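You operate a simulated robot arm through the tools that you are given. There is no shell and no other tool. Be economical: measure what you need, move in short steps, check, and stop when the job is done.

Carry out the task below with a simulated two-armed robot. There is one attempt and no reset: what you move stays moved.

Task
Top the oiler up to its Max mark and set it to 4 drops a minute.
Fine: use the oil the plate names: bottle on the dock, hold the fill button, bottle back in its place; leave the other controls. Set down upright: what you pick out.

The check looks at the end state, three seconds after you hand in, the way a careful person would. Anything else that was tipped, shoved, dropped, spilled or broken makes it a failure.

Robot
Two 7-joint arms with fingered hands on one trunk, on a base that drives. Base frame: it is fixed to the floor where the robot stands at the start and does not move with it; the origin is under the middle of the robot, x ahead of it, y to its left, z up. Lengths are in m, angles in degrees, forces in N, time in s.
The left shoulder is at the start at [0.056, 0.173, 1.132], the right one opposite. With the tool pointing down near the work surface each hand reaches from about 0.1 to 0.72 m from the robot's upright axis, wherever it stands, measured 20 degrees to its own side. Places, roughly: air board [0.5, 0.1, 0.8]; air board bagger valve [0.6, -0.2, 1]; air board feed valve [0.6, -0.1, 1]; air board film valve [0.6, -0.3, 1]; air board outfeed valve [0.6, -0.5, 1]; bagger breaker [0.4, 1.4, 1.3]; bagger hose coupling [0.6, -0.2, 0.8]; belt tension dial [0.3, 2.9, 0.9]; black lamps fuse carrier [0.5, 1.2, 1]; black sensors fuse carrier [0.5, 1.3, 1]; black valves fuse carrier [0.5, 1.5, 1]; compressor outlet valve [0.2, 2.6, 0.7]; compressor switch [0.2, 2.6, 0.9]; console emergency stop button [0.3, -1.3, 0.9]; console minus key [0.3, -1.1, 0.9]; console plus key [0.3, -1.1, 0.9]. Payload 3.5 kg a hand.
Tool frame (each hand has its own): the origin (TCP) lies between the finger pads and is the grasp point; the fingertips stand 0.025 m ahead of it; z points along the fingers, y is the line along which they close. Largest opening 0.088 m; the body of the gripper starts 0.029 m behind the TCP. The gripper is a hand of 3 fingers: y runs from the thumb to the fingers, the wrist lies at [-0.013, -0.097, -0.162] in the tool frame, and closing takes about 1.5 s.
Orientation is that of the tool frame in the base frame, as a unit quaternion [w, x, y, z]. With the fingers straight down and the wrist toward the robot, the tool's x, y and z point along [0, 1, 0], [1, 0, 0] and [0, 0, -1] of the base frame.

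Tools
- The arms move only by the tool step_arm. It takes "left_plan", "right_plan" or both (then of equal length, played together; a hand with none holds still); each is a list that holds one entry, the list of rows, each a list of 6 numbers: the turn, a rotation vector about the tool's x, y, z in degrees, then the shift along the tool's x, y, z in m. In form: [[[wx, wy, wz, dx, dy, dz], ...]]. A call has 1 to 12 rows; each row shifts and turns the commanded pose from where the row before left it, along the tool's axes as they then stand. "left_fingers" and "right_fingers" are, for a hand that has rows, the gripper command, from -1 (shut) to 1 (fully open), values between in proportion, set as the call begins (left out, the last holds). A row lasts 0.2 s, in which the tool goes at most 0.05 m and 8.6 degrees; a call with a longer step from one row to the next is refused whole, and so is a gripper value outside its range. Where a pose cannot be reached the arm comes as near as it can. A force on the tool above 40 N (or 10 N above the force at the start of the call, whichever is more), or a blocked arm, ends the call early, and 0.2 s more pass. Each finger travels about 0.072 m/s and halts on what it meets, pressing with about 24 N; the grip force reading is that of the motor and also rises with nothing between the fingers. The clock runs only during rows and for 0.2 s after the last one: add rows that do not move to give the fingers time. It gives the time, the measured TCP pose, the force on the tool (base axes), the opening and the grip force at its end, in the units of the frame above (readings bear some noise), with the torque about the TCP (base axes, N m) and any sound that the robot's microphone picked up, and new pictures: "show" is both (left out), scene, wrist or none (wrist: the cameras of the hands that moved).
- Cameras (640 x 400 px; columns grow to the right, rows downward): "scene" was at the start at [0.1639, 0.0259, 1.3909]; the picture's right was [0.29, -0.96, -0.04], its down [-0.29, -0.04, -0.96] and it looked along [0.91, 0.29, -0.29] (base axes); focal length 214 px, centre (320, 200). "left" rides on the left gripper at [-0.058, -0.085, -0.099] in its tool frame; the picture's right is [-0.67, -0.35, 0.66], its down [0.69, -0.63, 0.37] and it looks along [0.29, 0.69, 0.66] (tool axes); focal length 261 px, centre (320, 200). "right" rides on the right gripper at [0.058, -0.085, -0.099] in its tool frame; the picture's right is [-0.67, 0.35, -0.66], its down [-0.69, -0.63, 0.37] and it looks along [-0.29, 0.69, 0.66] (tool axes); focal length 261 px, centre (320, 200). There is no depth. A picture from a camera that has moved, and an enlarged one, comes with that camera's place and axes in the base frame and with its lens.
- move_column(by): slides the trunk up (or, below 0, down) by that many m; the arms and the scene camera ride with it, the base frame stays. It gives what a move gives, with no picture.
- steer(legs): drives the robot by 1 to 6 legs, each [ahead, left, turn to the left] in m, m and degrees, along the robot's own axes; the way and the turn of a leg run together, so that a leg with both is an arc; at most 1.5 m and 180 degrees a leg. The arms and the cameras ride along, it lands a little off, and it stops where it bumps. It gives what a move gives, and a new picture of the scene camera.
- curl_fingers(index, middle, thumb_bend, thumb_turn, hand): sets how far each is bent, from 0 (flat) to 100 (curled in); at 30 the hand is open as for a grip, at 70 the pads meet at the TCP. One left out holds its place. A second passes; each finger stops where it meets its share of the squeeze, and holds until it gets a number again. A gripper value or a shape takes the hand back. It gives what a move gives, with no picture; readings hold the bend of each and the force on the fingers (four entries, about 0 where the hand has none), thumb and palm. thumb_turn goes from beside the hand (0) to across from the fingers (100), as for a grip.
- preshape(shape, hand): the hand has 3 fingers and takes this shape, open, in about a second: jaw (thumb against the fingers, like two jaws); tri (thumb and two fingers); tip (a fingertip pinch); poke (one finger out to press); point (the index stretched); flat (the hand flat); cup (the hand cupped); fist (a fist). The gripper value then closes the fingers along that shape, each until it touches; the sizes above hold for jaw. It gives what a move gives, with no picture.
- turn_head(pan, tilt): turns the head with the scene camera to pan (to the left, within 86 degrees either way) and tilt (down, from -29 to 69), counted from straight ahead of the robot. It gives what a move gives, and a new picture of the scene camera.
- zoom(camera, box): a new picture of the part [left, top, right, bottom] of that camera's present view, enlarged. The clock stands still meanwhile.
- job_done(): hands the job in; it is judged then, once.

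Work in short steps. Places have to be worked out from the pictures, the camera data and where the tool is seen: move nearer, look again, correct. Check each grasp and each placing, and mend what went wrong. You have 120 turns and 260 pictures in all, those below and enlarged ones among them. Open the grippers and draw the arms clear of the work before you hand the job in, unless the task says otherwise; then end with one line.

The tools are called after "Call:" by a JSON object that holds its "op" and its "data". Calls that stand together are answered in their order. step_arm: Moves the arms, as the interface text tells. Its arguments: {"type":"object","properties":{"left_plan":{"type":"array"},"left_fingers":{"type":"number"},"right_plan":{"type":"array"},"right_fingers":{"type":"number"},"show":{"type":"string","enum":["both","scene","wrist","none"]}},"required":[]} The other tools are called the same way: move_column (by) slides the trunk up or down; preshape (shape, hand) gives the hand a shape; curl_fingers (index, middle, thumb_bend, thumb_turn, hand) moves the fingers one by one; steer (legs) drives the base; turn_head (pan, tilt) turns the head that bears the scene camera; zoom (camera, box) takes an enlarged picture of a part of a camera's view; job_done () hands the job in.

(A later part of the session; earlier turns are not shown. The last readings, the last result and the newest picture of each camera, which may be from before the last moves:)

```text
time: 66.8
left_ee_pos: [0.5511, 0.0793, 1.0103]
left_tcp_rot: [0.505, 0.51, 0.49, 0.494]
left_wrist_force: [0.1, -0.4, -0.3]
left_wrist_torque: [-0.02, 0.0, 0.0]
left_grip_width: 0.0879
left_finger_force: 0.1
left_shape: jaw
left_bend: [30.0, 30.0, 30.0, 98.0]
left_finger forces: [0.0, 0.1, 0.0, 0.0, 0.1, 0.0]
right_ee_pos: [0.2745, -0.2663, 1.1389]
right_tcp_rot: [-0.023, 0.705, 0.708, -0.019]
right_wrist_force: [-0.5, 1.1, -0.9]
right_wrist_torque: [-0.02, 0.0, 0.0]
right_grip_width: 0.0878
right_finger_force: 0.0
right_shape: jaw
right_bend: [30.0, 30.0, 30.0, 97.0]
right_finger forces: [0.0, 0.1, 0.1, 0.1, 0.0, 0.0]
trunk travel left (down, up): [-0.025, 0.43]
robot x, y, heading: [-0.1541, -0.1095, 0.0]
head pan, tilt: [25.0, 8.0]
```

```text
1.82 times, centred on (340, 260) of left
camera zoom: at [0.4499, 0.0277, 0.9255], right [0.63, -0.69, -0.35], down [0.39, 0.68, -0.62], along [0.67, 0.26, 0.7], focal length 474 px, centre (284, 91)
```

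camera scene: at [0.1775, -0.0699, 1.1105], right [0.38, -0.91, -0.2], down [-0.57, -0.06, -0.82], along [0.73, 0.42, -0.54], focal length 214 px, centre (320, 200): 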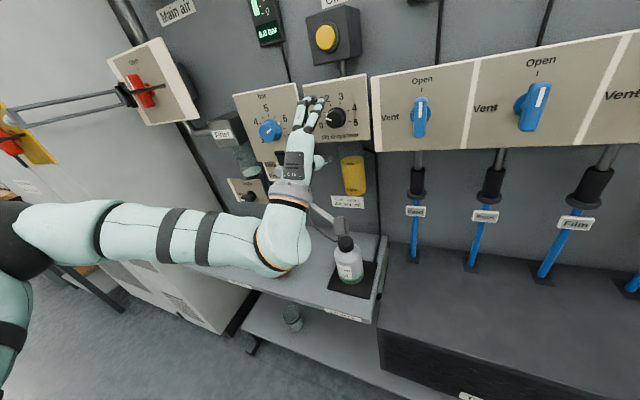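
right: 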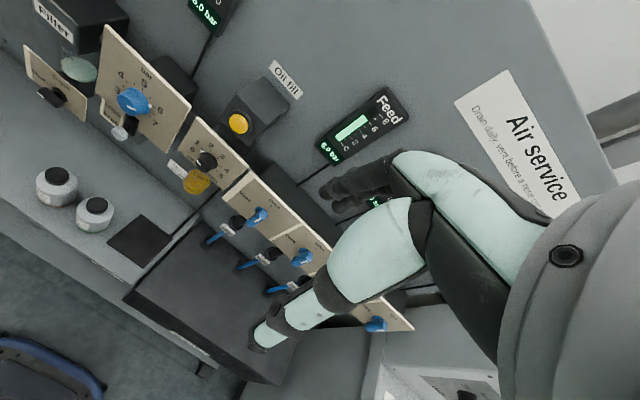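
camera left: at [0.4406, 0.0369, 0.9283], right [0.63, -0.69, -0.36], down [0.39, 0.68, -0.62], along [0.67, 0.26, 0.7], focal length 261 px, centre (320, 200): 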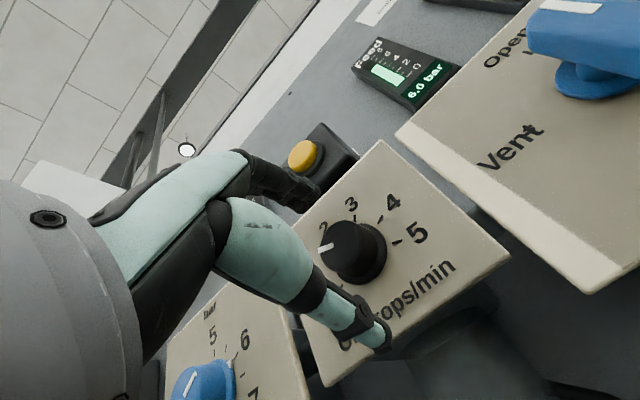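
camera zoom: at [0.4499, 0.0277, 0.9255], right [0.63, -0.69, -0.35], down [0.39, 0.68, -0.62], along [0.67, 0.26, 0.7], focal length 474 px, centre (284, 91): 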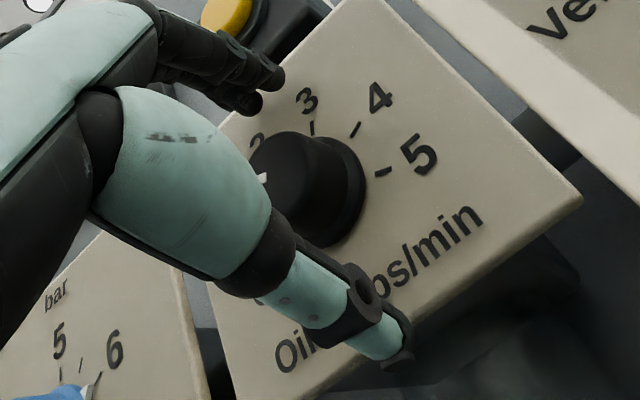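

The hand surrounds the knob; I'll nudge 3 mm left and close.

Call:
{"op": "step_arm", "data": {"left_plan": [[[0, 0, 0, 0.003, 0, 0], [0, 0, 0, 0, 0, 0]]], "show": "none"}}

Call:
{"op": "step_arm", "data": {"left_plan": [[[0, 0, 0, 0, 0, 0], [0, 0, 0, 0, 0, 0], [0, 0, 0, 0, 0, 0], [0, 0, 0, 0, 0, 0], [0, 0, 0, 0, 0, 0], [0, 0, 0, 0, 0, 0], [0, 0, 0, 0, 0, 0], [0, 0, 0, 0, 0, 0]]], "left_fingers": -1, "show": "none"}}

Call:
{"op": "zoom", "data": {"camera": "scene", "box": [290, 70, 376, 156]}}

Call:
{"op": "zoom", "data": {"camera": "left", "box": [240, 150, 440, 370]}}

```text
time: 67.4
left_ee_pos: [0.5506, 0.0824, 1.011]
left_tcp_rot: [0.505, 0.51, 0.49, 0.494]
left_wrist_force: [0.0, -0.2, -0.2]
left_wrist_torque: [-0.02, 0.0, -0.01]
left_grip_width: 0.0881
left_finger_force: 0.2
left_shape: jaw
left_bend: [30.0, 30.0, 30.0, 98.0]
left_finger forces: [0.0, 0.1, 0.0, 0.0, 0.0, 0.0]
right_ee_pos: [0.2754, -0.2673, 1.1396]
right_tcp_rot: [-0.023, 0.706, 0.708, -0.02]
right_wrist_force: [0.0, -0.3, -0.1]
right_wrist_torque: [0.0, -0.01, 0.0]
right_grip_width: 0.0876
right_finger_force: 0.1
right_shape: jaw
right_bend: [30.0, 30.0, 30.0, 97.0]
right_finger forces: [0.0, 0.0, 0.0, 0.0, 0.1, 0.0]
trunk travel left (down, up): [-0.025, 0.43]
robot x, y, heading: [-0.148, -0.11, 0.1]
head pan, tilt: [25.0, 8.0]
```

```text
time: 69.2
left_ee_pos: [0.5517, 0.0826, 1.0111]
left_tcp_rot: [0.505, 0.51, 0.491, 0.494]
left_wrist_force: [0.0, -0.2, -1.1]
left_wrist_torque: [-0.01, 0.03, 0.01]
left_grip_width: 0.0242
left_finger_force: 23.9
left_shape: jaw
left_bend: [74.0, 55.0, 74.0, 100.0]
left_finger forces: [14.0, 7.2, 0.1, 0.0, 21.1, 0.0]
right_ee_pos: [0.2746, -0.2665, 1.1385]
right_tcp_rot: [-0.024, 0.706, 0.708, -0.019]
right_wrist_force: [-0.6, -0.9, 0.4]
right_wrist_torque: [-0.03, -0.01, 0.01]
right_grip_width: 0.0876
right_finger_force: 0.0
right_shape: jaw
right_bend: [30.0, 30.0, 30.0, 97.0]
right_finger forces: [0.0, 0.1, 0.0, 0.0, 0.0, 0.0]
trunk travel left (down, up): [-0.025, 0.43]
robot x, y, heading: [-0.15, -0.1107, 0.1]
head pan, tilt: [25.0, 8.0]
```

```text
4.65 times, centred on (333, 113) of scene
camera zoom: at [0.1778, -0.0701, 1.1103], right [0.38, -0.91, -0.2], down [-0.57, -0.06, -0.82], along [0.73, 0.42, -0.54], focal length 998 px, centre (260, 605)
```

zoom: 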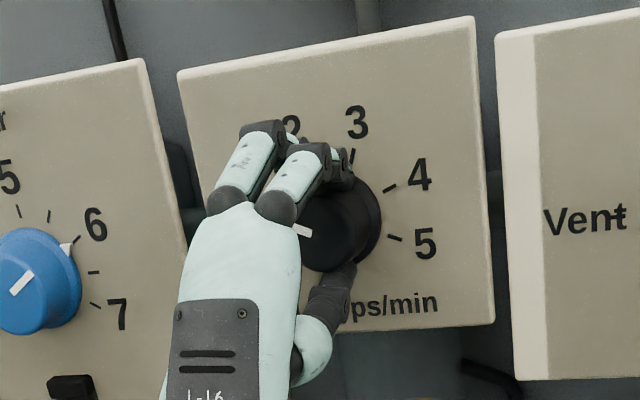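

```text
1.82 times, centred on (340, 260) of left
camera zoom: at [0.45, 0.0303, 0.9258], right [0.63, -0.69, -0.36], down [0.39, 0.68, -0.62], along [0.67, 0.26, 0.7], focal length 474 px, centre (284, 91)
```

zoom: 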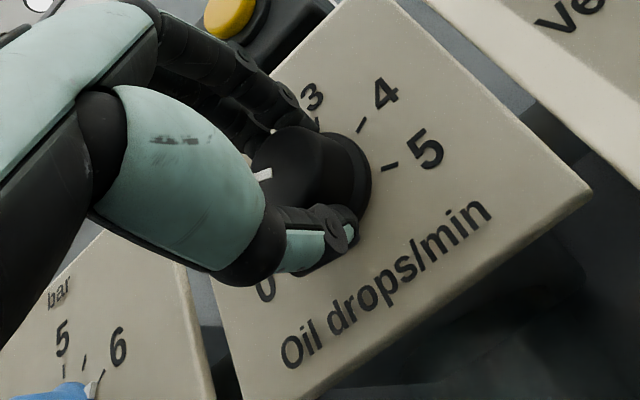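

It grips the knob (thumb 21 N against the fingers). I'll turn clockwise 66° first and check.

Call:
{"op": "step_arm", "data": {"left_plan": [[[0, 0, 6, 0, 0, 0], [0, 0, 6, 0, 0, 0], [0, 0, 6, 0, 0, 0], [0, 0, 6, 0, 0, 0], [0, 0, 6, 0, 0, 0], [0, 0, 6, 0, 0, 0], [0, 0, 6, 0, 0, 0], [0, 0, 6, 0, 0, 0], [0, 0, 6, 0, 0, 0], [0, 0, 6, 0, 0, 0], [0, 0, 6, 0, 0, 0], [0, 0, 0, 0, 0, 0]]], "left_fingers": -1, "show": "none"}}

Call:
{"op": "zoom", "data": {"camera": "scene", "box": [290, 70, 376, 156]}}

Call:
{"op": "zoom", "data": {"camera": "left", "box": [240, 150, 440, 370]}}

```text
time: 71.8
left_ee_pos: [0.5516, 0.0844, 1.0103]
left_tcp_rot: [0.154, 0.694, 0.134, 0.69]
left_wrist_force: [-3.8, 5.8, -2.2]
left_wrist_torque: [-0.01, 0.07, 0.21]
left_grip_width: 0.024
left_finger_force: 24.3
left_shape: jaw
left_bend: [74.0, 55.0, 74.0, 100.0]
left_finger forces: [13.6, 7.3, 0.1, 0.0, 26.1, 0.0]
right_ee_pos: [0.2732, -0.2664, 1.1406]
right_tcp_rot: [-0.022, 0.706, 0.707, -0.02]
right_wrist_force: [0.0, 0.4, 0.0]
right_wrist_torque: [0.0, 0.0, 0.01]
right_grip_width: 0.0875
right_finger_force: 0.0
right_shape: jaw
right_bend: [30.0, 30.0, 30.0, 97.0]
right_finger forces: [0.0, 0.1, 0.0, 0.0, 0.1, 0.0]
trunk travel left (down, up): [-0.025, 0.43]
robot x, y, heading: [-0.15, -0.1114, 0.3]
head pan, tilt: [25.0, 8.0]
```

```text
4.65 times, centred on (333, 113) of scene
camera zoom: at [0.1773, -0.0688, 1.1104], right [0.38, -0.91, -0.19], down [-0.57, -0.06, -0.82], along [0.73, 0.42, -0.54], focal length 998 px, centre (260, 605)
```

zoom: 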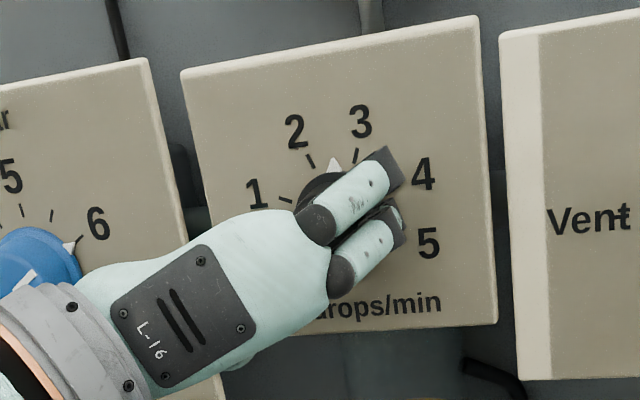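

```text
1.82 times, centred on (340, 260) of left
camera zoom: at [0.4536, 0.1429, 0.9235], right [0.66, 0.03, -0.75], down [0.39, 0.84, 0.38], along [0.65, -0.54, 0.54], focal length 474 px, centre (284, 91)
```

zoom: 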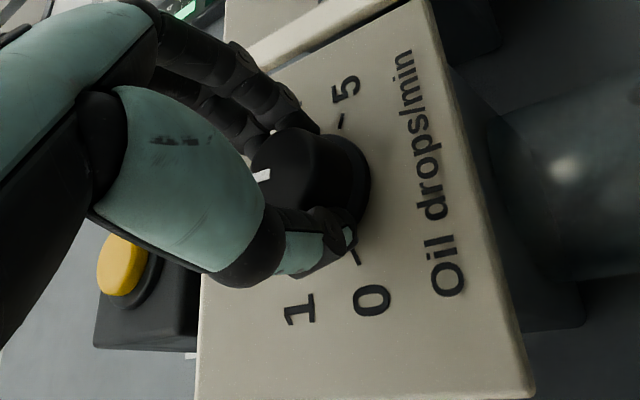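

The pointer is now at about 2.5 and the grip isn't slipping, so about 1.5 steps remain. I'll turn 60° more and look.

Call:
{"op": "step_arm", "data": {"left_plan": [[[0, 0, 6, 0, 0, 0], [0, 0, 6, 0, 0, 0], [0, 0, 6, 0, 0, 0], [0, 0, 6, 0, 0, 0], [0, 0, 6, 0, 0, 0], [0, 0, 6, 0, 0, 0], [0, 0, 6, 0, 0, 0], [0, 0, 6, 0, 0, 0], [0, 0, 6, 0, 0, 0], [0, 0, 6, 0, 0, 0], [0, 0, 0, 0, 0, 0]]], "left_fingers": -1, "show": "none"}}

Call:
{"op": "zoom", "data": {"camera": "scene", "box": [290, 70, 376, 156]}}

Call:
{"op": "zoom", "data": {"camera": "left", "box": [240, 150, 440, 370]}}

```text
time: 74.2
left_ee_pos: [0.5502, 0.0839, 1.0086]
left_tcp_rot: [-0.212, 0.669, -0.231, 0.674]
left_wrist_force: [2.6, 9.7, 4.9]
left_wrist_torque: [-0.01, -0.13, 0.24]
left_grip_width: 0.0237
left_finger_force: 23.9
left_shape: jaw
left_bend: [74.0, 57.0, 74.0, 100.0]
left_finger forces: [12.1, 5.7, 0.0, 0.0, 27.3, 0.0]
right_ee_pos: [0.2735, -0.2654, 1.1399]
right_tcp_rot: [-0.022, 0.706, 0.708, -0.02]
right_wrist_force: [-0.2, 0.1, 0.9]
right_wrist_torque: [-0.01, 0.05, 0.02]
right_grip_width: 0.0876
right_finger_force: 0.1
right_shape: jaw
right_bend: [30.0, 30.0, 30.0, 97.0]
right_finger forces: [0.0, 0.0, 0.1, 0.0, 0.1, 0.0]
trunk travel left (down, up): [-0.025, 0.43]
robot x, y, heading: [-0.1524, -0.1103, -0.0]
head pan, tilt: [25.0, 8.0]
```

```text
4.65 times, centred on (333, 113) of scene
camera zoom: at [0.1771, -0.0685, 1.1106], right [0.38, -0.91, -0.19], down [-0.57, -0.06, -0.82], along [0.73, 0.42, -0.54], focal length 998 px, centre (260, 605)
```

zoom: 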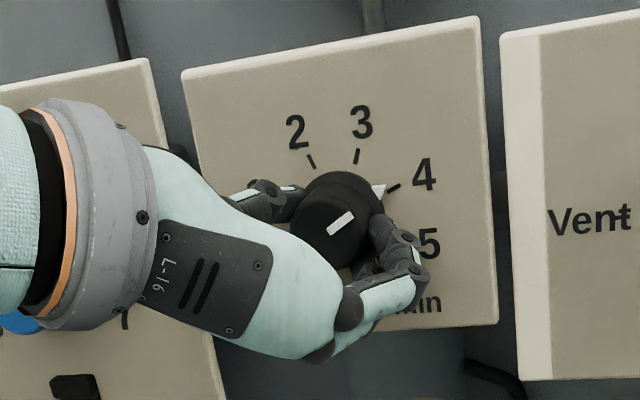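

```text
1.82 times, centred on (340, 260) of left
camera zoom: at [0.4545, 0.1905, 1.0141], right [0.68, 0.66, -0.33], down [0.37, 0.09, 0.93], along [0.64, -0.75, -0.18], focal length 474 px, centre (284, 91)
```

zoom: 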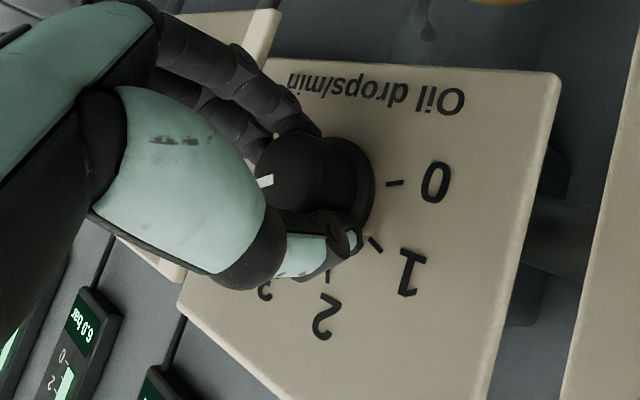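

The pointer is close to 4. I'll zoom in to judge what remains.

Call:
{"op": "zoom", "data": {"camera": "scene", "box": [322, 86, 358, 122]}}

```text
11.11 times, centred on (340, 104) of scene
camera zoom: at [0.1771, -0.0685, 1.1106], right [0.38, -0.91, -0.19], down [-0.57, -0.06, -0.82], along [0.73, 0.42, -0.54], focal length 2383 px, centre (98, 1267)
```

zoom: 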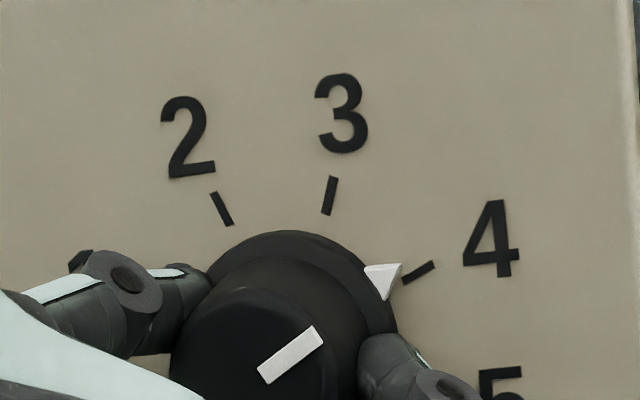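

The pointer is about 8–10° short of tick 4. I'll turn 8° more.

Call:
{"op": "step_arm", "data": {"left_plan": [[[0, 0, 4, 0, 0, 0], [0, 0, 4, 0, 0, 0], [0, 0, 0, 0, 0, 0]]], "left_fingers": -1, "show": "none"}}

Call:
{"op": "zoom", "data": {"camera": "scene", "box": [322, 86, 358, 122]}}

```text
time: 75.0
left_ee_pos: [0.5519, 0.0829, 1.0104]
left_tcp_rot: [-0.258, 0.651, -0.277, 0.658]
left_wrist_force: [-0.5, 8.6, 5.8]
left_wrist_torque: [-0.03, -0.14, 0.24]
left_grip_width: 0.0237
left_finger_force: 24.1
left_shape: jaw
left_bend: [74.0, 57.0, 74.0, 100.0]
left_finger forces: [12.9, 5.7, 0.1, 0.1, 27.1, 0.0]
right_ee_pos: [0.2736, -0.2662, 1.1391]
right_tcp_rot: [-0.022, 0.705, 0.709, -0.02]
right_wrist_force: [1.5, 0.3, 0.5]
right_wrist_torque: [-0.01, 0.0, 0.0]
right_grip_width: 0.0877
right_finger_force: 0.1
right_shape: jaw
right_bend: [30.0, 30.0, 30.0, 97.0]
right_finger forces: [0.0, 0.1, 0.0, 0.1, 0.1, 0.1]
trunk travel left (down, up): [-0.025, 0.43]
robot x, y, heading: [-0.1487, -0.1066, 0.3]
head pan, tilt: [25.0, 8.0]
```

```text
11.11 times, centred on (340, 104) of scene
camera zoom: at [0.1767, -0.0687, 1.1106], right [0.38, -0.91, -0.19], down [-0.57, -0.06, -0.82], along [0.73, 0.42, -0.54], focal length 2383 px, centre (98, 1267)
```

zoom: 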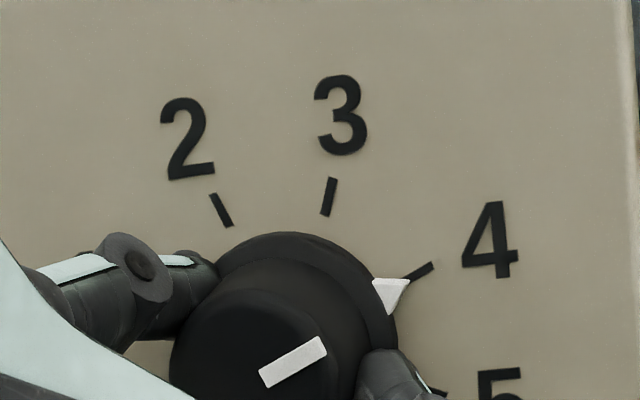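

The pointer now lines up with tick 4. I'll open part-way, draw straight back and check.

Call:
{"op": "step_arm", "data": {"left_plan": [[[0, 0, 0, 0, 0, 0], [0, 0, 0, 0, 0, 0], [0, 0, 0, 0, 0, 0], [0, 0, 0, 0, 0, 0], [0, 0, 0, 0, 0, -0.01], [0, 0, 0, 0, 0, -0.02], [0, 0, 0, 0, 0, -0.03], [0, 0, 0, 0, 0, -0.03], [0, 0, 0, 0, 0, 0]]], "left_fingers": 0.4, "show": "none"}}

Call:
{"op": "zoom", "data": {"camera": "scene", "box": [318, 86, 358, 126]}}

Call:
{"op": "zoom", "data": {"camera": "scene", "box": [250, 50, 450, 250]}}

```text
time: 77.0
left_ee_pos: [0.4576, 0.084, 1.0106]
left_tcp_rot: [-0.257, 0.651, -0.278, 0.658]
left_wrist_force: [-0.2, -0.6, -0.2]
left_wrist_torque: [0.0, 0.0, 0.01]
left_grip_width: 0.0614
left_finger_force: 0.0
left_shape: jaw
left_bend: [28.0, 37.0, 58.0, 99.0]
left_finger forces: [0.0, 0.1, 0.0, 0.0, 0.0, 0.0]
right_ee_pos: [0.2755, -0.2667, 1.1377]
right_tcp_rot: [-0.024, 0.705, 0.708, -0.019]
right_wrist_force: [-0.8, -0.5, 0.2]
right_wrist_torque: [0.01, -0.03, 0.02]
right_grip_width: 0.0876
right_finger_force: 0.0
right_shape: jaw
right_bend: [30.0, 30.0, 30.0, 97.0]
right_finger forces: [0.0, 0.1, 0.0, 0.0, 0.0, 0.0]
trunk travel left (down, up): [-0.025, 0.43]
robot x, y, heading: [-0.1459, -0.1097, 0.1]
head pan, tilt: [25.0, 8.0]
```

```text
10.00 times, centred on (338, 106) of scene
camera zoom: at [0.1783, -0.0701, 1.1101], right [0.38, -0.91, -0.2], down [-0.57, -0.06, -0.82], along [0.73, 0.42, -0.54], focal length 2145 px, centre (140, 1140)
```

zoom: 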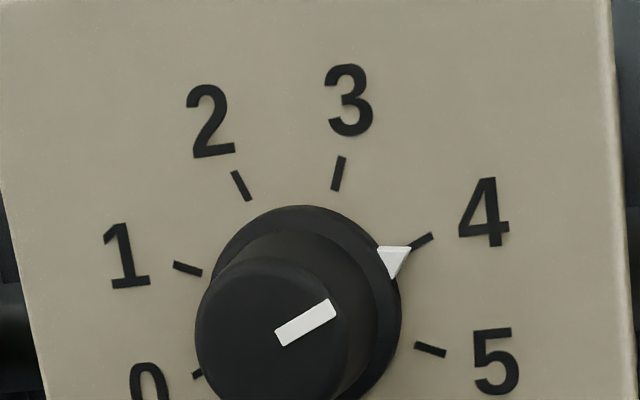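

```text
2.00 times, centred on (350, 150) of scene
camera zoom: at [0.1783, -0.0701, 1.1101], right [0.38, -0.91, -0.2], down [-0.57, -0.06, -0.82], along [0.73, 0.42, -0.54], focal length 429 px, centre (260, 300)
```

zoom: 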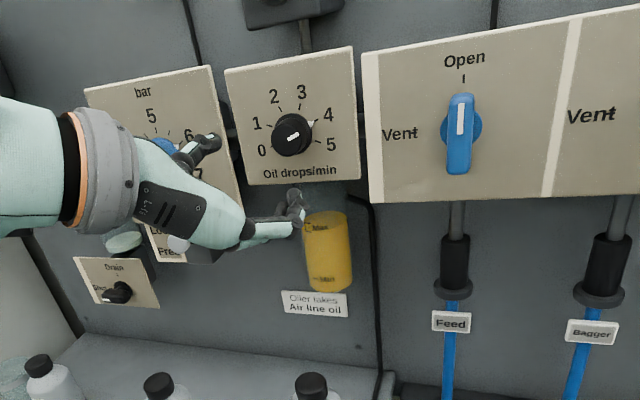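

The pointer sits on 4, the oil is at Max and the other controls look untouched. Next is returning the bottle: I'll unroll the hand clear of the board.

Call:
{"op": "step_arm", "data": {"left_plan": [[[0, 0, -8.3, 0, 0, -0.01], [0, 0, -8.3, 0, 0, -0.01], [0, 0, -8.3, 0, 0, 0], [0, 0, -8.3, 0, 0, 0], [0, 0, -8.3, 0, 0, 0], [0, 0, -8.3, 0, 0, 0], [0, 0, -8.3, 0, 0, 0], [0, 0, -8.3, 0, 0, 0], [0, 0, -8.3, 0, 0, 0], [0, 0, -8.3, 0, 0, 0], [0, 0, -8.3, 0, 0, 0], [0, 0, -8.3, 0, 0, 0]]], "left_fingers": 1, "show": "none"}}

Call:
{"op": "step_arm", "data": {"left_plan": [[[0, 0, -8.3, 0, 0, 0], [0, 0, -8.3, 0, 0, 0], [0, 0, -8.3, 0, 0, 0], [0, 0, -8.3, 0, 0, 0], [8.2, 0, 0, 0, 0, 0], [8.2, 0, 0, 0, 0, 0], [8.2, 0, 0, 0, 0, 0], [8.2, 0, 0, 0, 0, 0], [0, 0, 0, 0, 0, 0]]], "show": "scene"}}

```text
time: 79.6
left_ee_pos: [0.4423, 0.0839, 1.0101]
left_tcp_rot: [0.338, 0.632, 0.319, 0.621]
left_wrist_force: [0.2, -0.4, -1.0]
left_wrist_torque: [0.0, 0.01, -0.02]
left_grip_width: 0.0879
left_finger_force: 0.1
left_shape: jaw
left_bend: [30.0, 30.0, 30.0, 98.0]
left_finger forces: [0.0, 0.1, 0.0, 0.1, 0.0, 0.1]
right_ee_pos: [0.2743, -0.2663, 1.1402]
right_tcp_rot: [-0.023, 0.705, 0.708, -0.019]
right_wrist_force: [0.5, -0.1, -0.4]
right_wrist_torque: [0.0, -0.02, -0.03]
right_grip_width: 0.0873
right_finger_force: 0.2
right_shape: jaw
right_bend: [30.0, 30.0, 30.0, 97.0]
right_finger forces: [0.0, 0.1, 0.1, 0.0, 0.0, 0.1]
trunk travel left (down, up): [-0.025, 0.43]
robot x, y, heading: [-0.1541, -0.1098, 0.2]
head pan, tilt: [25.0, 8.0]
```

```text
time: 81.6
left_ee_pos: [0.4419, 0.0856, 1.0107]
left_tcp_rot: [0.333, 0.635, 0.607, 0.342]
left_wrist_force: [0.7, 0.2, -0.4]
left_wrist_torque: [0.01, -0.01, 0.03]
left_grip_width: 0.0878
left_finger_force: 0.1
left_shape: jaw
left_bend: [30.0, 30.0, 30.0, 98.0]
left_finger forces: [0.1, 0.1, 0.1, 0.0, 0.0, 0.0]
right_ee_pos: [0.2742, -0.2659, 1.1384]
right_tcp_rot: [-0.023, 0.705, 0.708, -0.02]
right_wrist_force: [0.1, 1.3, 0.1]
right_wrist_torque: [0.01, 0.02, 0.01]
right_grip_width: 0.0877
right_finger_force: 0.0
right_shape: jaw
right_bend: [30.0, 30.0, 30.0, 97.0]
right_finger forces: [0.0, 0.1, 0.0, 0.0, 0.1, 0.0]
trunk travel left (down, up): [-0.025, 0.43]
robot x, y, heading: [-0.1523, -0.1068, 0.2]
head pan, tilt: [25.0, 8.0]
camera scene: at [0.178, -0.0699, 1.1102], right [0.38, -0.91, -0.2], down [-0.57, -0.06, -0.82], along [0.73, 0.42, -0.54], focal length 214 px, centre (320, 200)
```

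scene: 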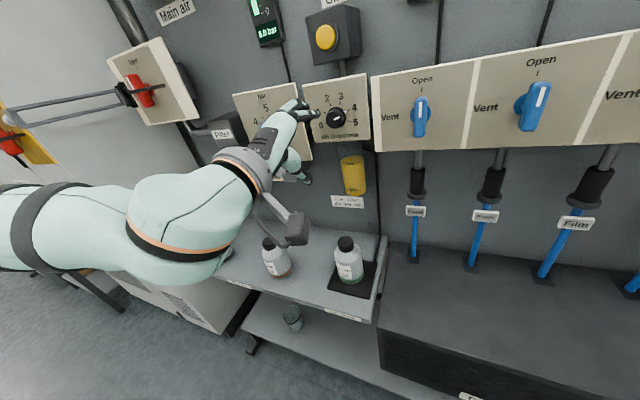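

No limits so far. I'll finish pitching the hand down.

Call:
{"op": "step_arm", "data": {"left_plan": [[[8.2, 0, 0, 0, 0, 0], [8.2, 0, 0, 0, 0, 0], [8.2, 0, 0, 0, 0, 0], [8.2, 0, 0, 0, 0, 0], [8.2, 0, 0, 0, 0, 0], [8.2, 0, 0, 0, 0, 0], [8.0, 0, 0, 0, 0, 0], [0, 0, 0, 0, 0, 0]]]}}

```text
time: 83.4
left_ee_pos: [0.441, 0.0854, 1.0114]
left_tcp_rot: [-0.01, 0.718, 0.696, 0.01]
left_wrist_force: [-0.6, 0.5, 0.0]
left_wrist_torque: [0.03, 0.02, 0.01]
left_grip_width: 0.0879
left_finger_force: 0.1
left_shape: jaw
left_bend: [30.0, 30.0, 30.0, 98.0]
left_finger forces: [0.1, 0.0, 0.0, 0.0, 0.0, 0.0]
right_ee_pos: [0.2734, -0.2673, 1.1393]
right_tcp_rot: [-0.023, 0.705, 0.708, -0.019]
right_wrist_force: [0.0, 0.1, 0.0]
right_wrist_torque: [0.0, -0.01, 0.0]
right_grip_width: 0.0875
right_finger_force: 0.0
right_shape: jaw
right_bend: [30.0, 30.0, 30.0, 97.0]
right_finger forces: [0.0, 0.0, 0.1, 0.1, 0.0, 0.0]
trunk travel left (down, up): [-0.025, 0.43]
robot x, y, heading: [-0.152, -0.1091, 0.3]
head pan, tilt: [25.0, 8.0]
camera scene: at [0.1772, -0.07, 1.1106], right [0.38, -0.91, -0.2], down [-0.57, -0.06, -0.82], along [0.73, 0.42, -0.54], focal length 214 px, centre (320, 200)
camera left: at [0.354, 0.0283, 1.109], right [-0.37, -0.64, -0.67], down [-0.61, 0.71, -0.34], along [0.7, 0.28, -0.65], focal length 261 px, centre (320, 200)
```

scene: 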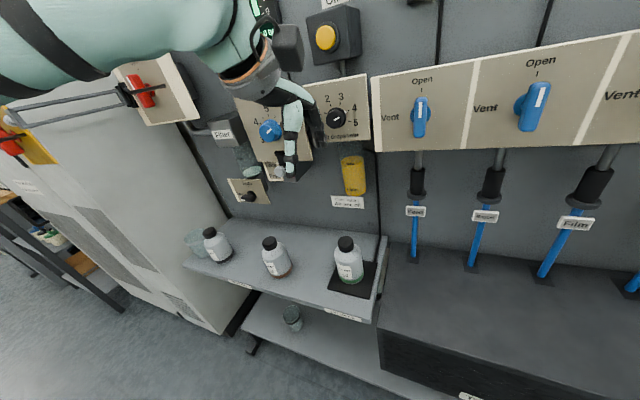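
left: 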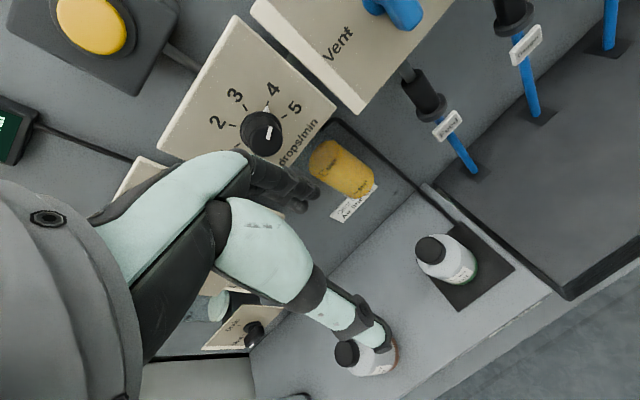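

The hand points down again. I'll correct the small yaw and come down in front of the shelf to about z 0.86, watching reach.

Call:
{"op": "step_arm", "data": {"left_plan": [[[0, 0, -1.8, 0, -0.01, 0.03], [0, 0, 0, 0, 0, 0.03], [0, 0, 0, 0, 0, 0.03], [0, 0, 0, 0, 0, 0.03], [0, 0, 0, 0, 0, 0.03], [0, 0, 0, 0, 0, 0]]]}}

```text
time: 84.8
left_ee_pos: [0.4312, 0.0886, 0.8588]
left_tcp_rot: [-0.01, 0.706, 0.708, 0.01]
left_wrist_force: [0.0, -0.9, 0.2]
left_wrist_torque: [0.0, 0.02, 0.0]
left_grip_width: 0.0879
left_finger_force: 0.0
left_shape: jaw
left_bend: [30.0, 30.0, 30.0, 98.0]
left_finger forces: [0.1, 0.0, 0.1, 0.0, 0.0, 0.1]
right_ee_pos: [0.2742, -0.2668, 1.1385]
right_tcp_rot: [-0.023, 0.706, 0.708, -0.019]
right_wrist_force: [0.1, -0.8, -1.0]
right_wrist_torque: [0.0, -0.02, 0.02]
right_grip_width: 0.0876
right_finger_force: 0.0
right_shape: jaw
right_bend: [30.0, 30.0, 30.0, 97.0]
right_finger forces: [0.0, 0.0, 0.0, 0.0, 0.0, 0.1]
trunk travel left (down, up): [-0.025, 0.43]
robot x, y, heading: [-0.1505, -0.1046, -0.0]
head pan, tilt: [25.0, 8.0]
camera scene: at [0.1774, -0.0701, 1.1105], right [0.38, -0.91, -0.2], down [-0.57, -0.06, -0.82], along [0.73, 0.42, -0.54], focal length 214 px, centre (320, 200)
camera left: at [0.3452, 0.0283, 0.9562], right [-0.35, -0.65, -0.68], down [-0.63, 0.7, -0.35], along [0.69, 0.31, -0.65], focal length 261 px, centre (320, 200)
```

scene: 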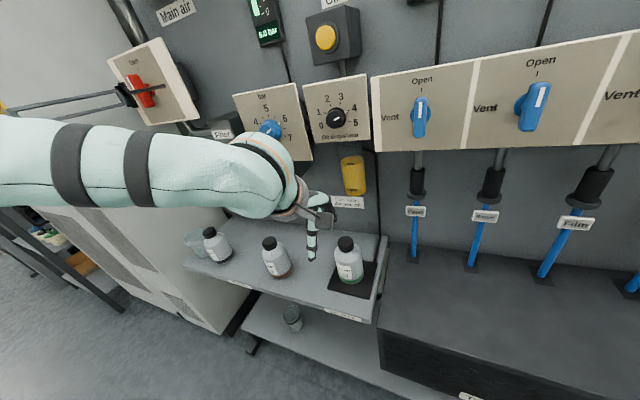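
left: 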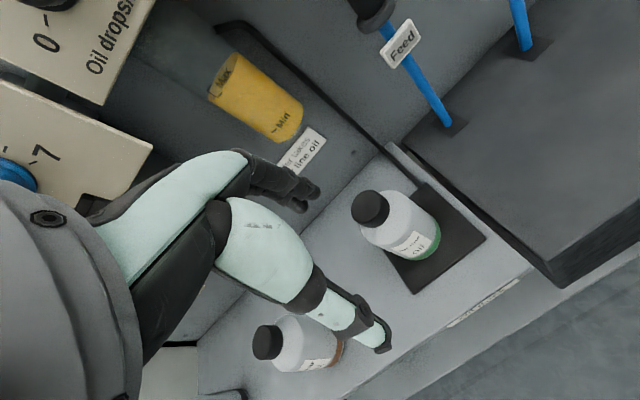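

Reach is good from here. I'll level the tilt, drop to z 0.79 before going forward so the knuckles stay below the oiler bowl, then go to the pose where I released the bottle (x 0.515, y 0.085).

Call:
{"op": "step_arm", "data": {"left_plan": [[[0, -1.6, 0, 0, 0, 0.023], [0, 0, 0, 0, 0, 0.023], [0, 0, 0, 0, 0, 0.022], [0, 0, 0, -0.001, 0.021, 0], [0, 0, 0, -0.001, 0.021, 0], [0, 0, 0, -0.001, 0.021, 0], [0, 0, 0, 0, 0.02, 0], [0, 0, 0, 0, 0, 0]]]}}

Call:
{"op": "zoom", "data": {"camera": "scene", "box": [290, 180, 410, 310]}}

```text
time: 86.6
left_ee_pos: [0.5143, 0.0876, 0.7943]
left_tcp_rot: [0.0, 0.707, 0.707, 0.001]
left_wrist_force: [-0.2, -0.8, -0.5]
left_wrist_torque: [-0.03, 0.0, -0.02]
left_grip_width: 0.0877
left_finger_force: 0.0
left_shape: jaw
left_bend: [30.0, 30.0, 30.0, 98.0]
left_finger forces: [0.0, 0.0, 0.0, 0.0, 0.1, 0.0]
right_ee_pos: [0.2734, -0.267, 1.1394]
right_tcp_rot: [-0.022, 0.706, 0.708, -0.019]
right_wrist_force: [0.4, -0.2, 0.6]
right_wrist_torque: [-0.01, 0.04, 0.01]
right_grip_width: 0.0876
right_finger_force: 0.2
right_shape: jaw
right_bend: [30.0, 30.0, 30.0, 97.0]
right_finger forces: [0.1, 0.0, 0.0, 0.0, 0.1, 0.0]
trunk travel left (down, up): [-0.025, 0.43]
robot x, y, heading: [-0.1501, -0.1089, 0.3]
head pan, tilt: [25.0, 8.0]
camera scene: at [0.1773, -0.0702, 1.1106], right [0.38, -0.91, -0.2], down [-0.57, -0.06, -0.82], along [0.73, 0.42, -0.54], focal length 214 px, centre (320, 200)
camera left: at [0.4289, 0.031, 0.8926], right [-0.35, -0.67, -0.66], down [-0.63, 0.69, -0.36], along [0.69, 0.29, -0.66], focal length 261 px, centre (320, 200)
```

scene: 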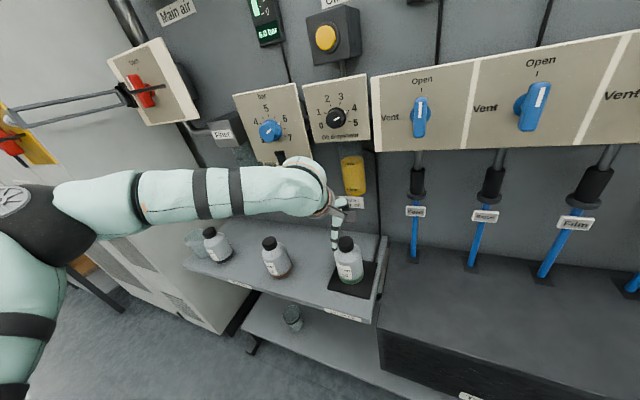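
left: 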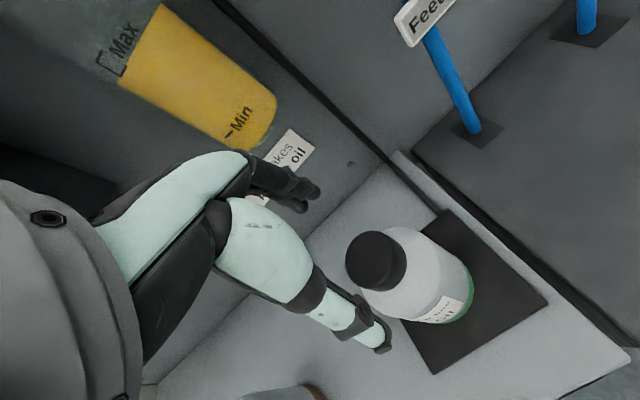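

```text
3.08 times, centred on (350, 245) of scene
camera zoom: at [0.1773, -0.0702, 1.1106], right [0.38, -0.91, -0.2], down [-0.57, -0.06, -0.82], along [0.73, 0.42, -0.54], focal length 660 px, centre (228, 62)
```

zoom: 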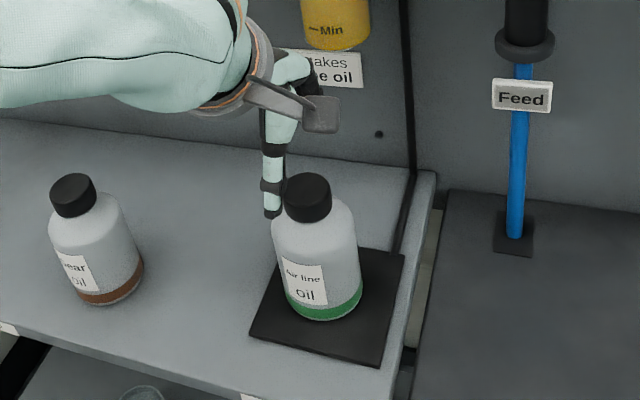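

Alignment is within a few mm. I'll shift 3 mm ahead and descend to the grip height.

Call:
{"op": "step_arm", "data": {"left_plan": [[[0, 0, 0, -0.001, 0.003, 0.015], [0, 0, 0, 0, 0, 0.015], [0, 0, 0, 0, 0, 0.015], [0, 0, 0, 0, 0, 0.013], [0, 0, 0, 0, 0, 0]]], "show": "wrist"}}

Call:
{"op": "zoom", "data": {"camera": "scene", "box": [310, 200, 390, 300]}}

```text
time: 87.8
left_ee_pos: [0.5189, 0.0923, 0.7463]
left_tcp_rot: [-0.001, 0.706, 0.708, 0.001]
left_wrist_force: [-0.5, 0.3, 0.4]
left_wrist_torque: [0.03, 0.01, -0.01]
left_grip_width: 0.088
left_finger_force: 0.2
left_shape: jaw
left_bend: [30.0, 30.0, 30.0, 98.0]
left_finger forces: [0.0, 0.0, 0.0, 0.0, 0.0, 0.1]
left hand out of reach, approached as far as the arm can: row 3, 4
right_ee_pos: [0.2755, -0.2679, 1.1391]
right_tcp_rot: [-0.024, 0.706, 0.707, -0.02]
right_wrist_force: [1.4, 0.1, 0.3]
right_wrist_torque: [0.0, -0.01, 0.03]
right_grip_width: 0.0874
right_finger_force: 0.1
right_shape: jaw
right_bend: [30.0, 30.0, 30.0, 97.0]
right_finger forces: [0.2, 0.0, 0.0, 0.0, 0.0, 0.0]
trunk travel left (down, up): [-0.025, 0.43]
robot x, y, heading: [-0.1503, -0.1081, 0.0]
head pan, tilt: [25.0, 8.0]
camera left: at [0.4332, 0.035, 0.8448], right [-0.35, -0.67, -0.66], down [-0.63, 0.69, -0.36], along [0.69, 0.29, -0.66], focal length 261 px, centre (320, 200)
```

left: 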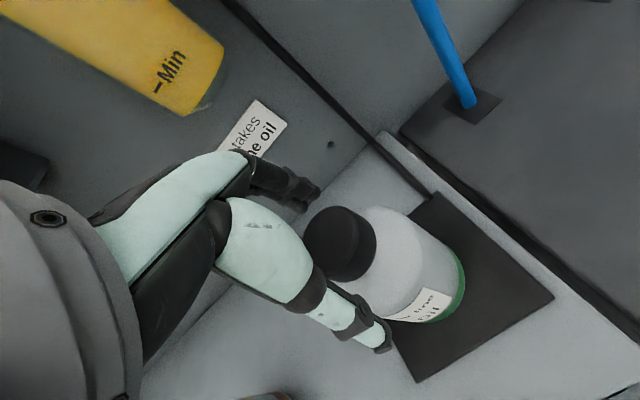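

```text
4.00 times, centred on (350, 250) of scene
camera zoom: at [0.1777, -0.0701, 1.1104], right [0.38, -0.91, -0.2], down [-0.57, -0.06, -0.82], along [0.73, 0.42, -0.54], focal length 858 px, centre (200, 0)
```

zoom: 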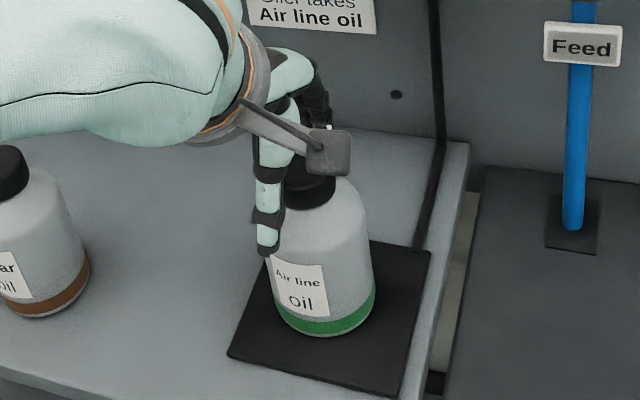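

The arm is at its inner limit again (z 0.746, y drifting). I'll lift clear, drive 0.06 m right, and come back to the bottle from there.

Call:
{"op": "step_arm", "data": {"left_plan": [[[0, 0, 0, 0, 0, -0.02], [0, 0, 0, 0, 0, -0.025], [0, 0, 0, 0.005, -0.01, 0], [0, 0, 0, 0, 0, 0]]], "show": "none"}}

Call:
{"op": "steer", "data": {"legs": [[0, -0.06, 0]]}}

Call:
{"op": "step_arm", "data": {"left_plan": [[[0, 0, 0, 0.02, 0.003, 0], [0, 0, 0, 0.02, 0.002, 0], [0, 0, 0, 0.01, 0, 0], [0, 0, 0, 0, 0, 0]]], "show": "wrist"}}

```text
time: 88.8
left_ee_pos: [0.5073, 0.0979, 0.7885]
left_tcp_rot: [0.0, 0.706, 0.708, 0.001]
left_wrist_force: [0.7, 0.3, -0.6]
left_wrist_torque: [0.03, 0.01, 0.01]
left_grip_width: 0.0878
left_finger_force: 0.0
left_shape: jaw
left_bend: [30.0, 30.0, 30.0, 98.0]
left_finger forces: [0.0, 0.0, 0.0, 0.1, 0.0, 0.1]
right_ee_pos: [0.2746, -0.2656, 1.1396]
right_tcp_rot: [-0.023, 0.706, 0.708, -0.02]
right_wrist_force: [-1.0, 0.4, -0.5]
right_wrist_torque: [0.0, -0.01, -0.01]
right_grip_width: 0.0877
right_finger_force: 0.0
right_shape: jaw
right_bend: [30.0, 30.0, 30.0, 97.0]
right_finger forces: [0.1, 0.0, 0.0, 0.1, 0.0, 0.1]
trunk travel left (down, up): [-0.025, 0.43]
robot x, y, heading: [-0.1521, -0.1116, 0.1]
head pan, tilt: [25.0, 8.0]
```

```text
time: 89.8
left_ee_pos: [0.5079, 0.0361, 0.789]
left_tcp_rot: [-0.001, 0.707, 0.707, 0.001]
left_wrist_force: [0.3, 0.2, 0.7]
left_wrist_torque: [0.01, -0.01, 0.04]
left_grip_width: 0.0877
left_finger_force: 0.0
left_shape: jaw
left_bend: [30.0, 30.0, 30.0, 98.0]
left_finger forces: [0.0, 0.0, 0.0, 0.1, 0.0, 0.0]
right_ee_pos: [0.2746, -0.3283, 1.1394]
right_tcp_rot: [-0.024, 0.706, 0.708, -0.02]
right_wrist_force: [0.5, -1.1, 0.0]
right_wrist_torque: [0.03, 0.01, 0.01]
right_grip_width: 0.0876
right_finger_force: 0.1
right_shape: jaw
right_bend: [30.0, 30.0, 30.0, 97.0]
right_finger forces: [0.0, 0.0, 0.0, 0.0, 0.0, 0.0]
trunk travel left (down, up): [-0.025, 0.43]
robot x, y, heading: [-0.1494, -0.1709, 0.1]
head pan, tilt: [25.0, 8.0]
camera scene: at [0.1779, -0.1317, 1.1104], right [0.38, -0.91, -0.2], down [-0.57, -0.06, -0.82], along [0.73, 0.42, -0.54], focal length 214 px, centre (320, 200)
```

scene: 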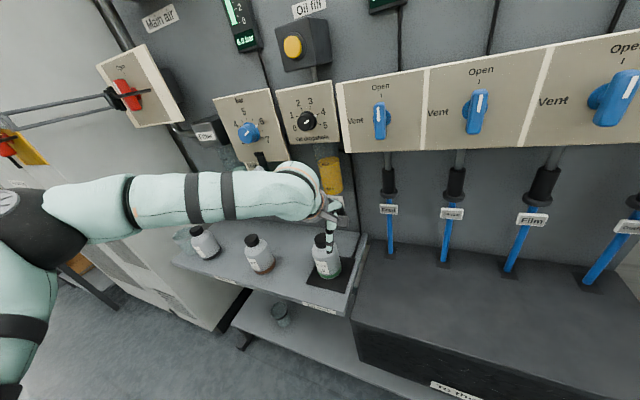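

```text
time: 90.8
left_ee_pos: [0.5121, 0.0863, 0.7889]
left_tcp_rot: [-0.001, 0.706, 0.708, 0.001]
left_wrist_force: [0.1, 0.7, 0.0]
left_wrist_torque: [-0.01, 0.04, -0.02]
left_grip_width: 0.0874
left_finger_force: 0.0
left_shape: jaw
left_bend: [30.0, 30.0, 30.0, 98.0]
left_finger forces: [0.0, 0.0, 0.0, 0.0, 0.0, 0.1]
right_ee_pos: [0.2745, -0.3275, 1.1392]
right_tcp_rot: [-0.023, 0.706, 0.708, -0.02]
right_wrist_force: [0.0, -1.2, -0.1]
right_wrist_torque: [0.0, 0.04, 0.02]
right_grip_width: 0.0875
right_finger_force: 0.0
right_shape: jaw
right_bend: [30.0, 30.0, 30.0, 97.0]
right_finger forces: [0.0, 0.1, 0.0, 0.1, 0.1, 0.1]
trunk travel left (down, up): [-0.025, 0.43]
robot x, y, heading: [-0.1509, -0.1715, 0.1]
head pan, tilt: [25.0, 8.0]
camera left: at [0.4275, 0.031, 0.8869], right [-0.35, -0.67, -0.66], down [-0.63, 0.69, -0.36], along [0.69, 0.29, -0.66], focal length 261 px, centre (320, 200)
```

left: 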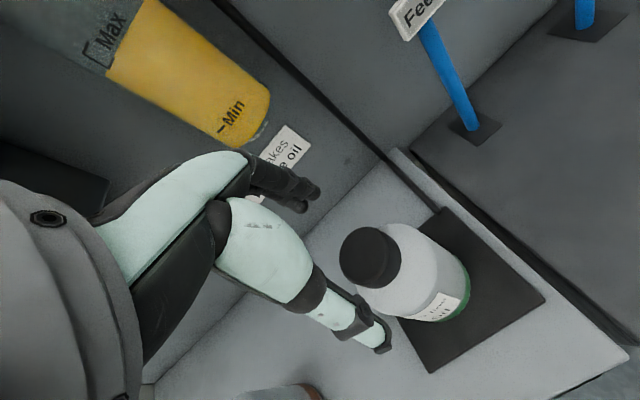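

The cap is about 7 mm further ahead than the hand. I'll shift and descend.

Call:
{"op": "step_arm", "data": {"left_plan": [[[0, 0, 0, -0.001, 0.007, 0], [0, 0, 0, 0, 0, 0.015], [0, 0, 0, 0, 0, 0.015], [0, 0, 0, 0, 0, 0.013], [0, 0, 0, 0, 0, 0.01], [0, 0, 0, 0, 0, 0]]], "show": "wrist"}}

Call:
{"op": "zoom", "data": {"camera": "scene", "box": [285, 190, 365, 290]}}

```text
time: 92.2
left_ee_pos: [0.5191, 0.0864, 0.7364]
left_tcp_rot: [-0.001, 0.707, 0.707, 0.0]
left_wrist_force: [-0.1, 0.3, 0.3]
left_wrist_torque: [-0.01, 0.0, 0.02]
left_grip_width: 0.0878
left_finger_force: 0.0
left_shape: jaw
left_bend: [30.0, 30.0, 30.0, 98.0]
left_finger forces: [0.0, 0.0, 0.0, 0.1, 0.1, 0.1]
right_ee_pos: [0.2741, -0.326, 1.1395]
right_tcp_rot: [-0.023, 0.705, 0.708, -0.019]
right_wrist_force: [0.3, 0.3, -0.2]
right_wrist_torque: [-0.02, -0.01, -0.01]
right_grip_width: 0.0874
right_finger_force: 0.0
right_shape: jaw
right_bend: [30.0, 30.0, 30.0, 97.0]
right_finger forces: [0.0, 0.0, 0.0, 0.0, 0.0, 0.0]
trunk travel left (down, up): [-0.025, 0.43]
robot x, y, heading: [-0.1509, -0.1689, 0.2]
head pan, tilt: [25.0, 8.0]
camera left: at [0.433, 0.0296, 0.8355], right [-0.35, -0.67, -0.66], down [-0.63, 0.69, -0.36], along [0.69, 0.29, -0.66], focal length 261 px, centre (320, 200)
```

left: 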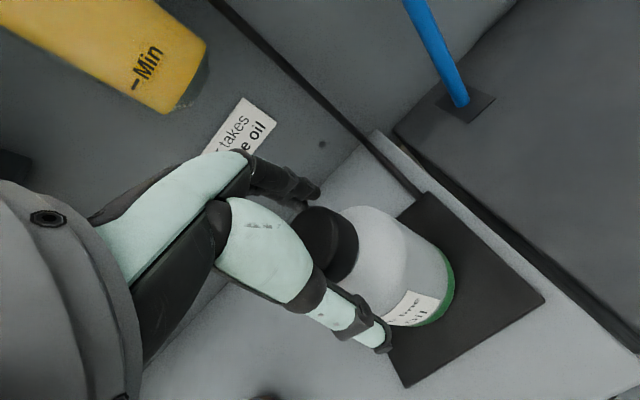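

```text
4.00 times, centred on (325, 240) of scene
camera zoom: at [0.1777, -0.1303, 1.1104], right [0.38, -0.91, -0.2], down [-0.57, -0.06, -0.82], along [0.73, 0.42, -0.54], focal length 858 px, centre (300, 40)
```

zoom: 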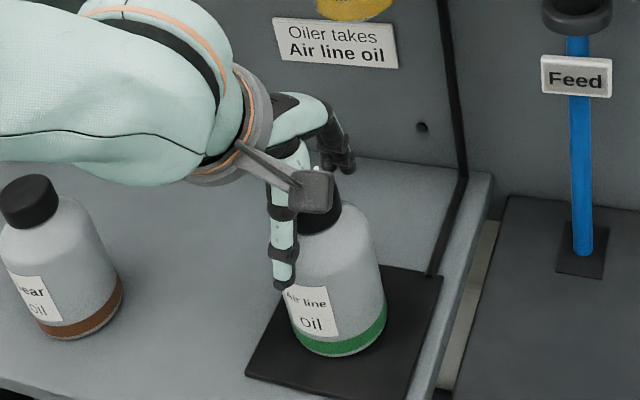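

The view matches the earlier good grasp, with no contact and the same hand-to-cap picture. I'll close.

Call:
{"op": "step_arm", "data": {"left_plan": [[[0, 0, 0, 0, 0, 0], [0, 0, 0, 0, 0, 0], [0, 0, 0, 0, 0, 0], [0, 0, 0, 0, 0, 0], [0, 0, 0, 0, 0, 0], [0, 0, 0, 0, 0, 0], [0, 0, 0, 0, 0, 0], [0, 0, 0, 0, 0, 0]]], "left_fingers": -1, "show": "wrist"}}

Call:
{"op": "step_arm", "data": {"left_plan": [[[0, 0, 0, 0, 0, -0.004], [0, 0, 0, 0, 0, -0.004], [0, 0, 0, 0, 0, -0.006], [0, 0, 0, 0, 0, 0]]], "left_fingers": -1, "show": "wrist"}}

Call:
{"op": "zoom", "data": {"camera": "scene", "box": [285, 190, 365, 290]}}

```text
time: 94.0
left_ee_pos: [0.5193, 0.0877, 0.7371]
left_tcp_rot: [-0.001, 0.706, 0.708, 0.001]
left_wrist_force: [-0.9, 0.3, -0.2]
left_wrist_torque: [0.02, 0.0, -0.02]
left_grip_width: 0.0571
left_finger_force: 24.2
left_shape: jaw
left_bend: [28.0, 40.0, 61.0, 100.0]
left_finger forces: [14.1, 7.2, 0.0, 0.1, 21.7, 0.0]
right_ee_pos: [0.2753, -0.3272, 1.14]
right_tcp_rot: [-0.023, 0.706, 0.708, -0.021]
right_wrist_force: [-0.9, 0.6, -0.4]
right_wrist_torque: [0.0, -0.03, -0.03]
right_grip_width: 0.0875
right_finger_force: 0.1
right_shape: jaw
right_bend: [30.0, 30.0, 30.0, 97.0]
right_finger forces: [0.0, 0.1, 0.0, 0.0, 0.0, 0.0]
trunk travel left (down, up): [-0.025, 0.43]
robot x, y, heading: [-0.1498, -0.1703, 0.0]
head pan, tilt: [25.0, 8.0]
camera left: at [0.4331, 0.0297, 0.8354], right [-0.35, -0.67, -0.66], down [-0.63, 0.69, -0.36], along [0.69, 0.29, -0.66], focal length 261 px, centre (320, 200)
```

left: 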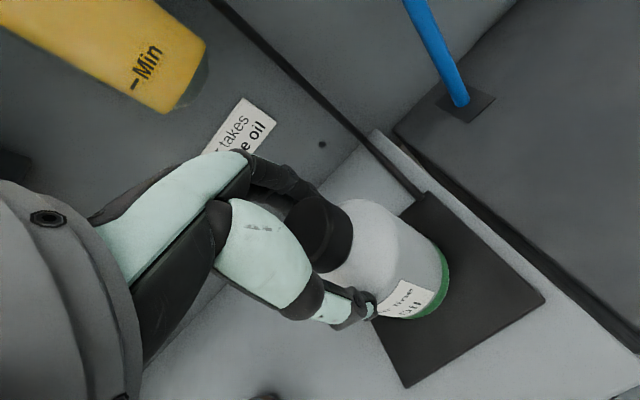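

```text
time: 95.0
left_ee_pos: [0.5197, 0.0855, 0.749]
left_tcp_rot: [-0.001, 0.706, 0.708, 0.001]
left_wrist_force: [0.4, 0.7, -1.9]
left_wrist_torque: [-0.01, 0.01, 0.01]
left_grip_width: 0.0568
left_finger_force: 23.6
left_shape: jaw
left_bend: [28.0, 40.0, 61.0, 100.0]
left_finger forces: [14.2, 7.3, 0.0, 0.0, 21.7, 0.0]
right_ee_pos: [0.2747, -0.3271, 1.1394]
right_tcp_rot: [-0.023, 0.705, 0.708, -0.02]
right_wrist_force: [0.8, 0.0, 1.1]
right_wrist_torque: [-0.03, 0.0, 0.0]
right_grip_width: 0.0876
right_finger_force: 0.0
right_shape: jaw
right_bend: [30.0, 30.0, 30.0, 97.0]
right_finger forces: [0.0, 0.1, 0.0, 0.0, 0.1, 0.0]
trunk travel left (down, up): [-0.025, 0.43]
robot x, y, heading: [-0.1468, -0.1701, 0.1]
head pan, tilt: [25.0, 8.0]
camera left: at [0.4347, 0.0296, 0.8482], right [-0.35, -0.67, -0.66], down [-0.63, 0.69, -0.36], along [0.69, 0.29, -0.66], focal length 261 px, centre (320, 200)
```

left: 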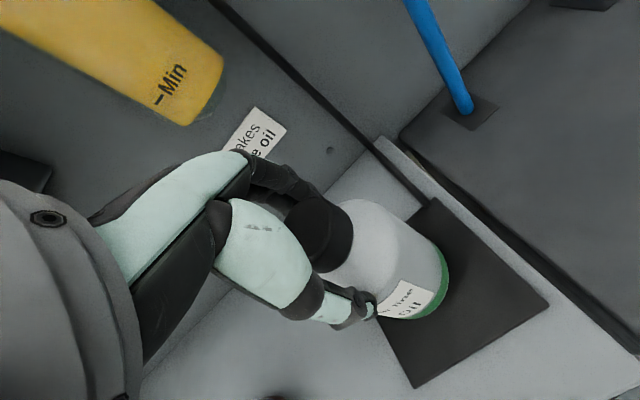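

```text
4.00 times, centred on (325, 240) of scene
camera zoom: at [0.1781, -0.1301, 1.1102], right [0.38, -0.91, -0.2], down [-0.57, -0.06, -0.82], along [0.73, 0.42, -0.54], focal length 858 px, centre (300, 40)
```

zoom: 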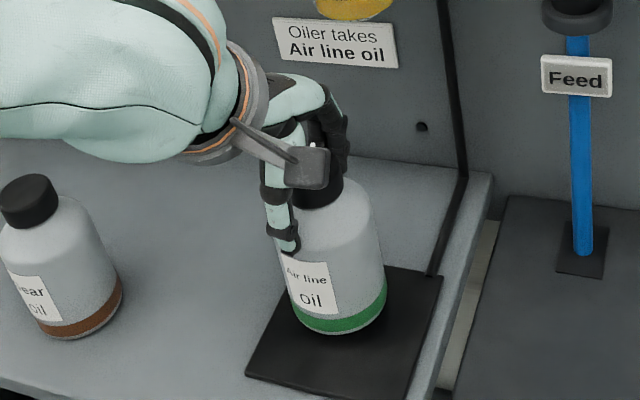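

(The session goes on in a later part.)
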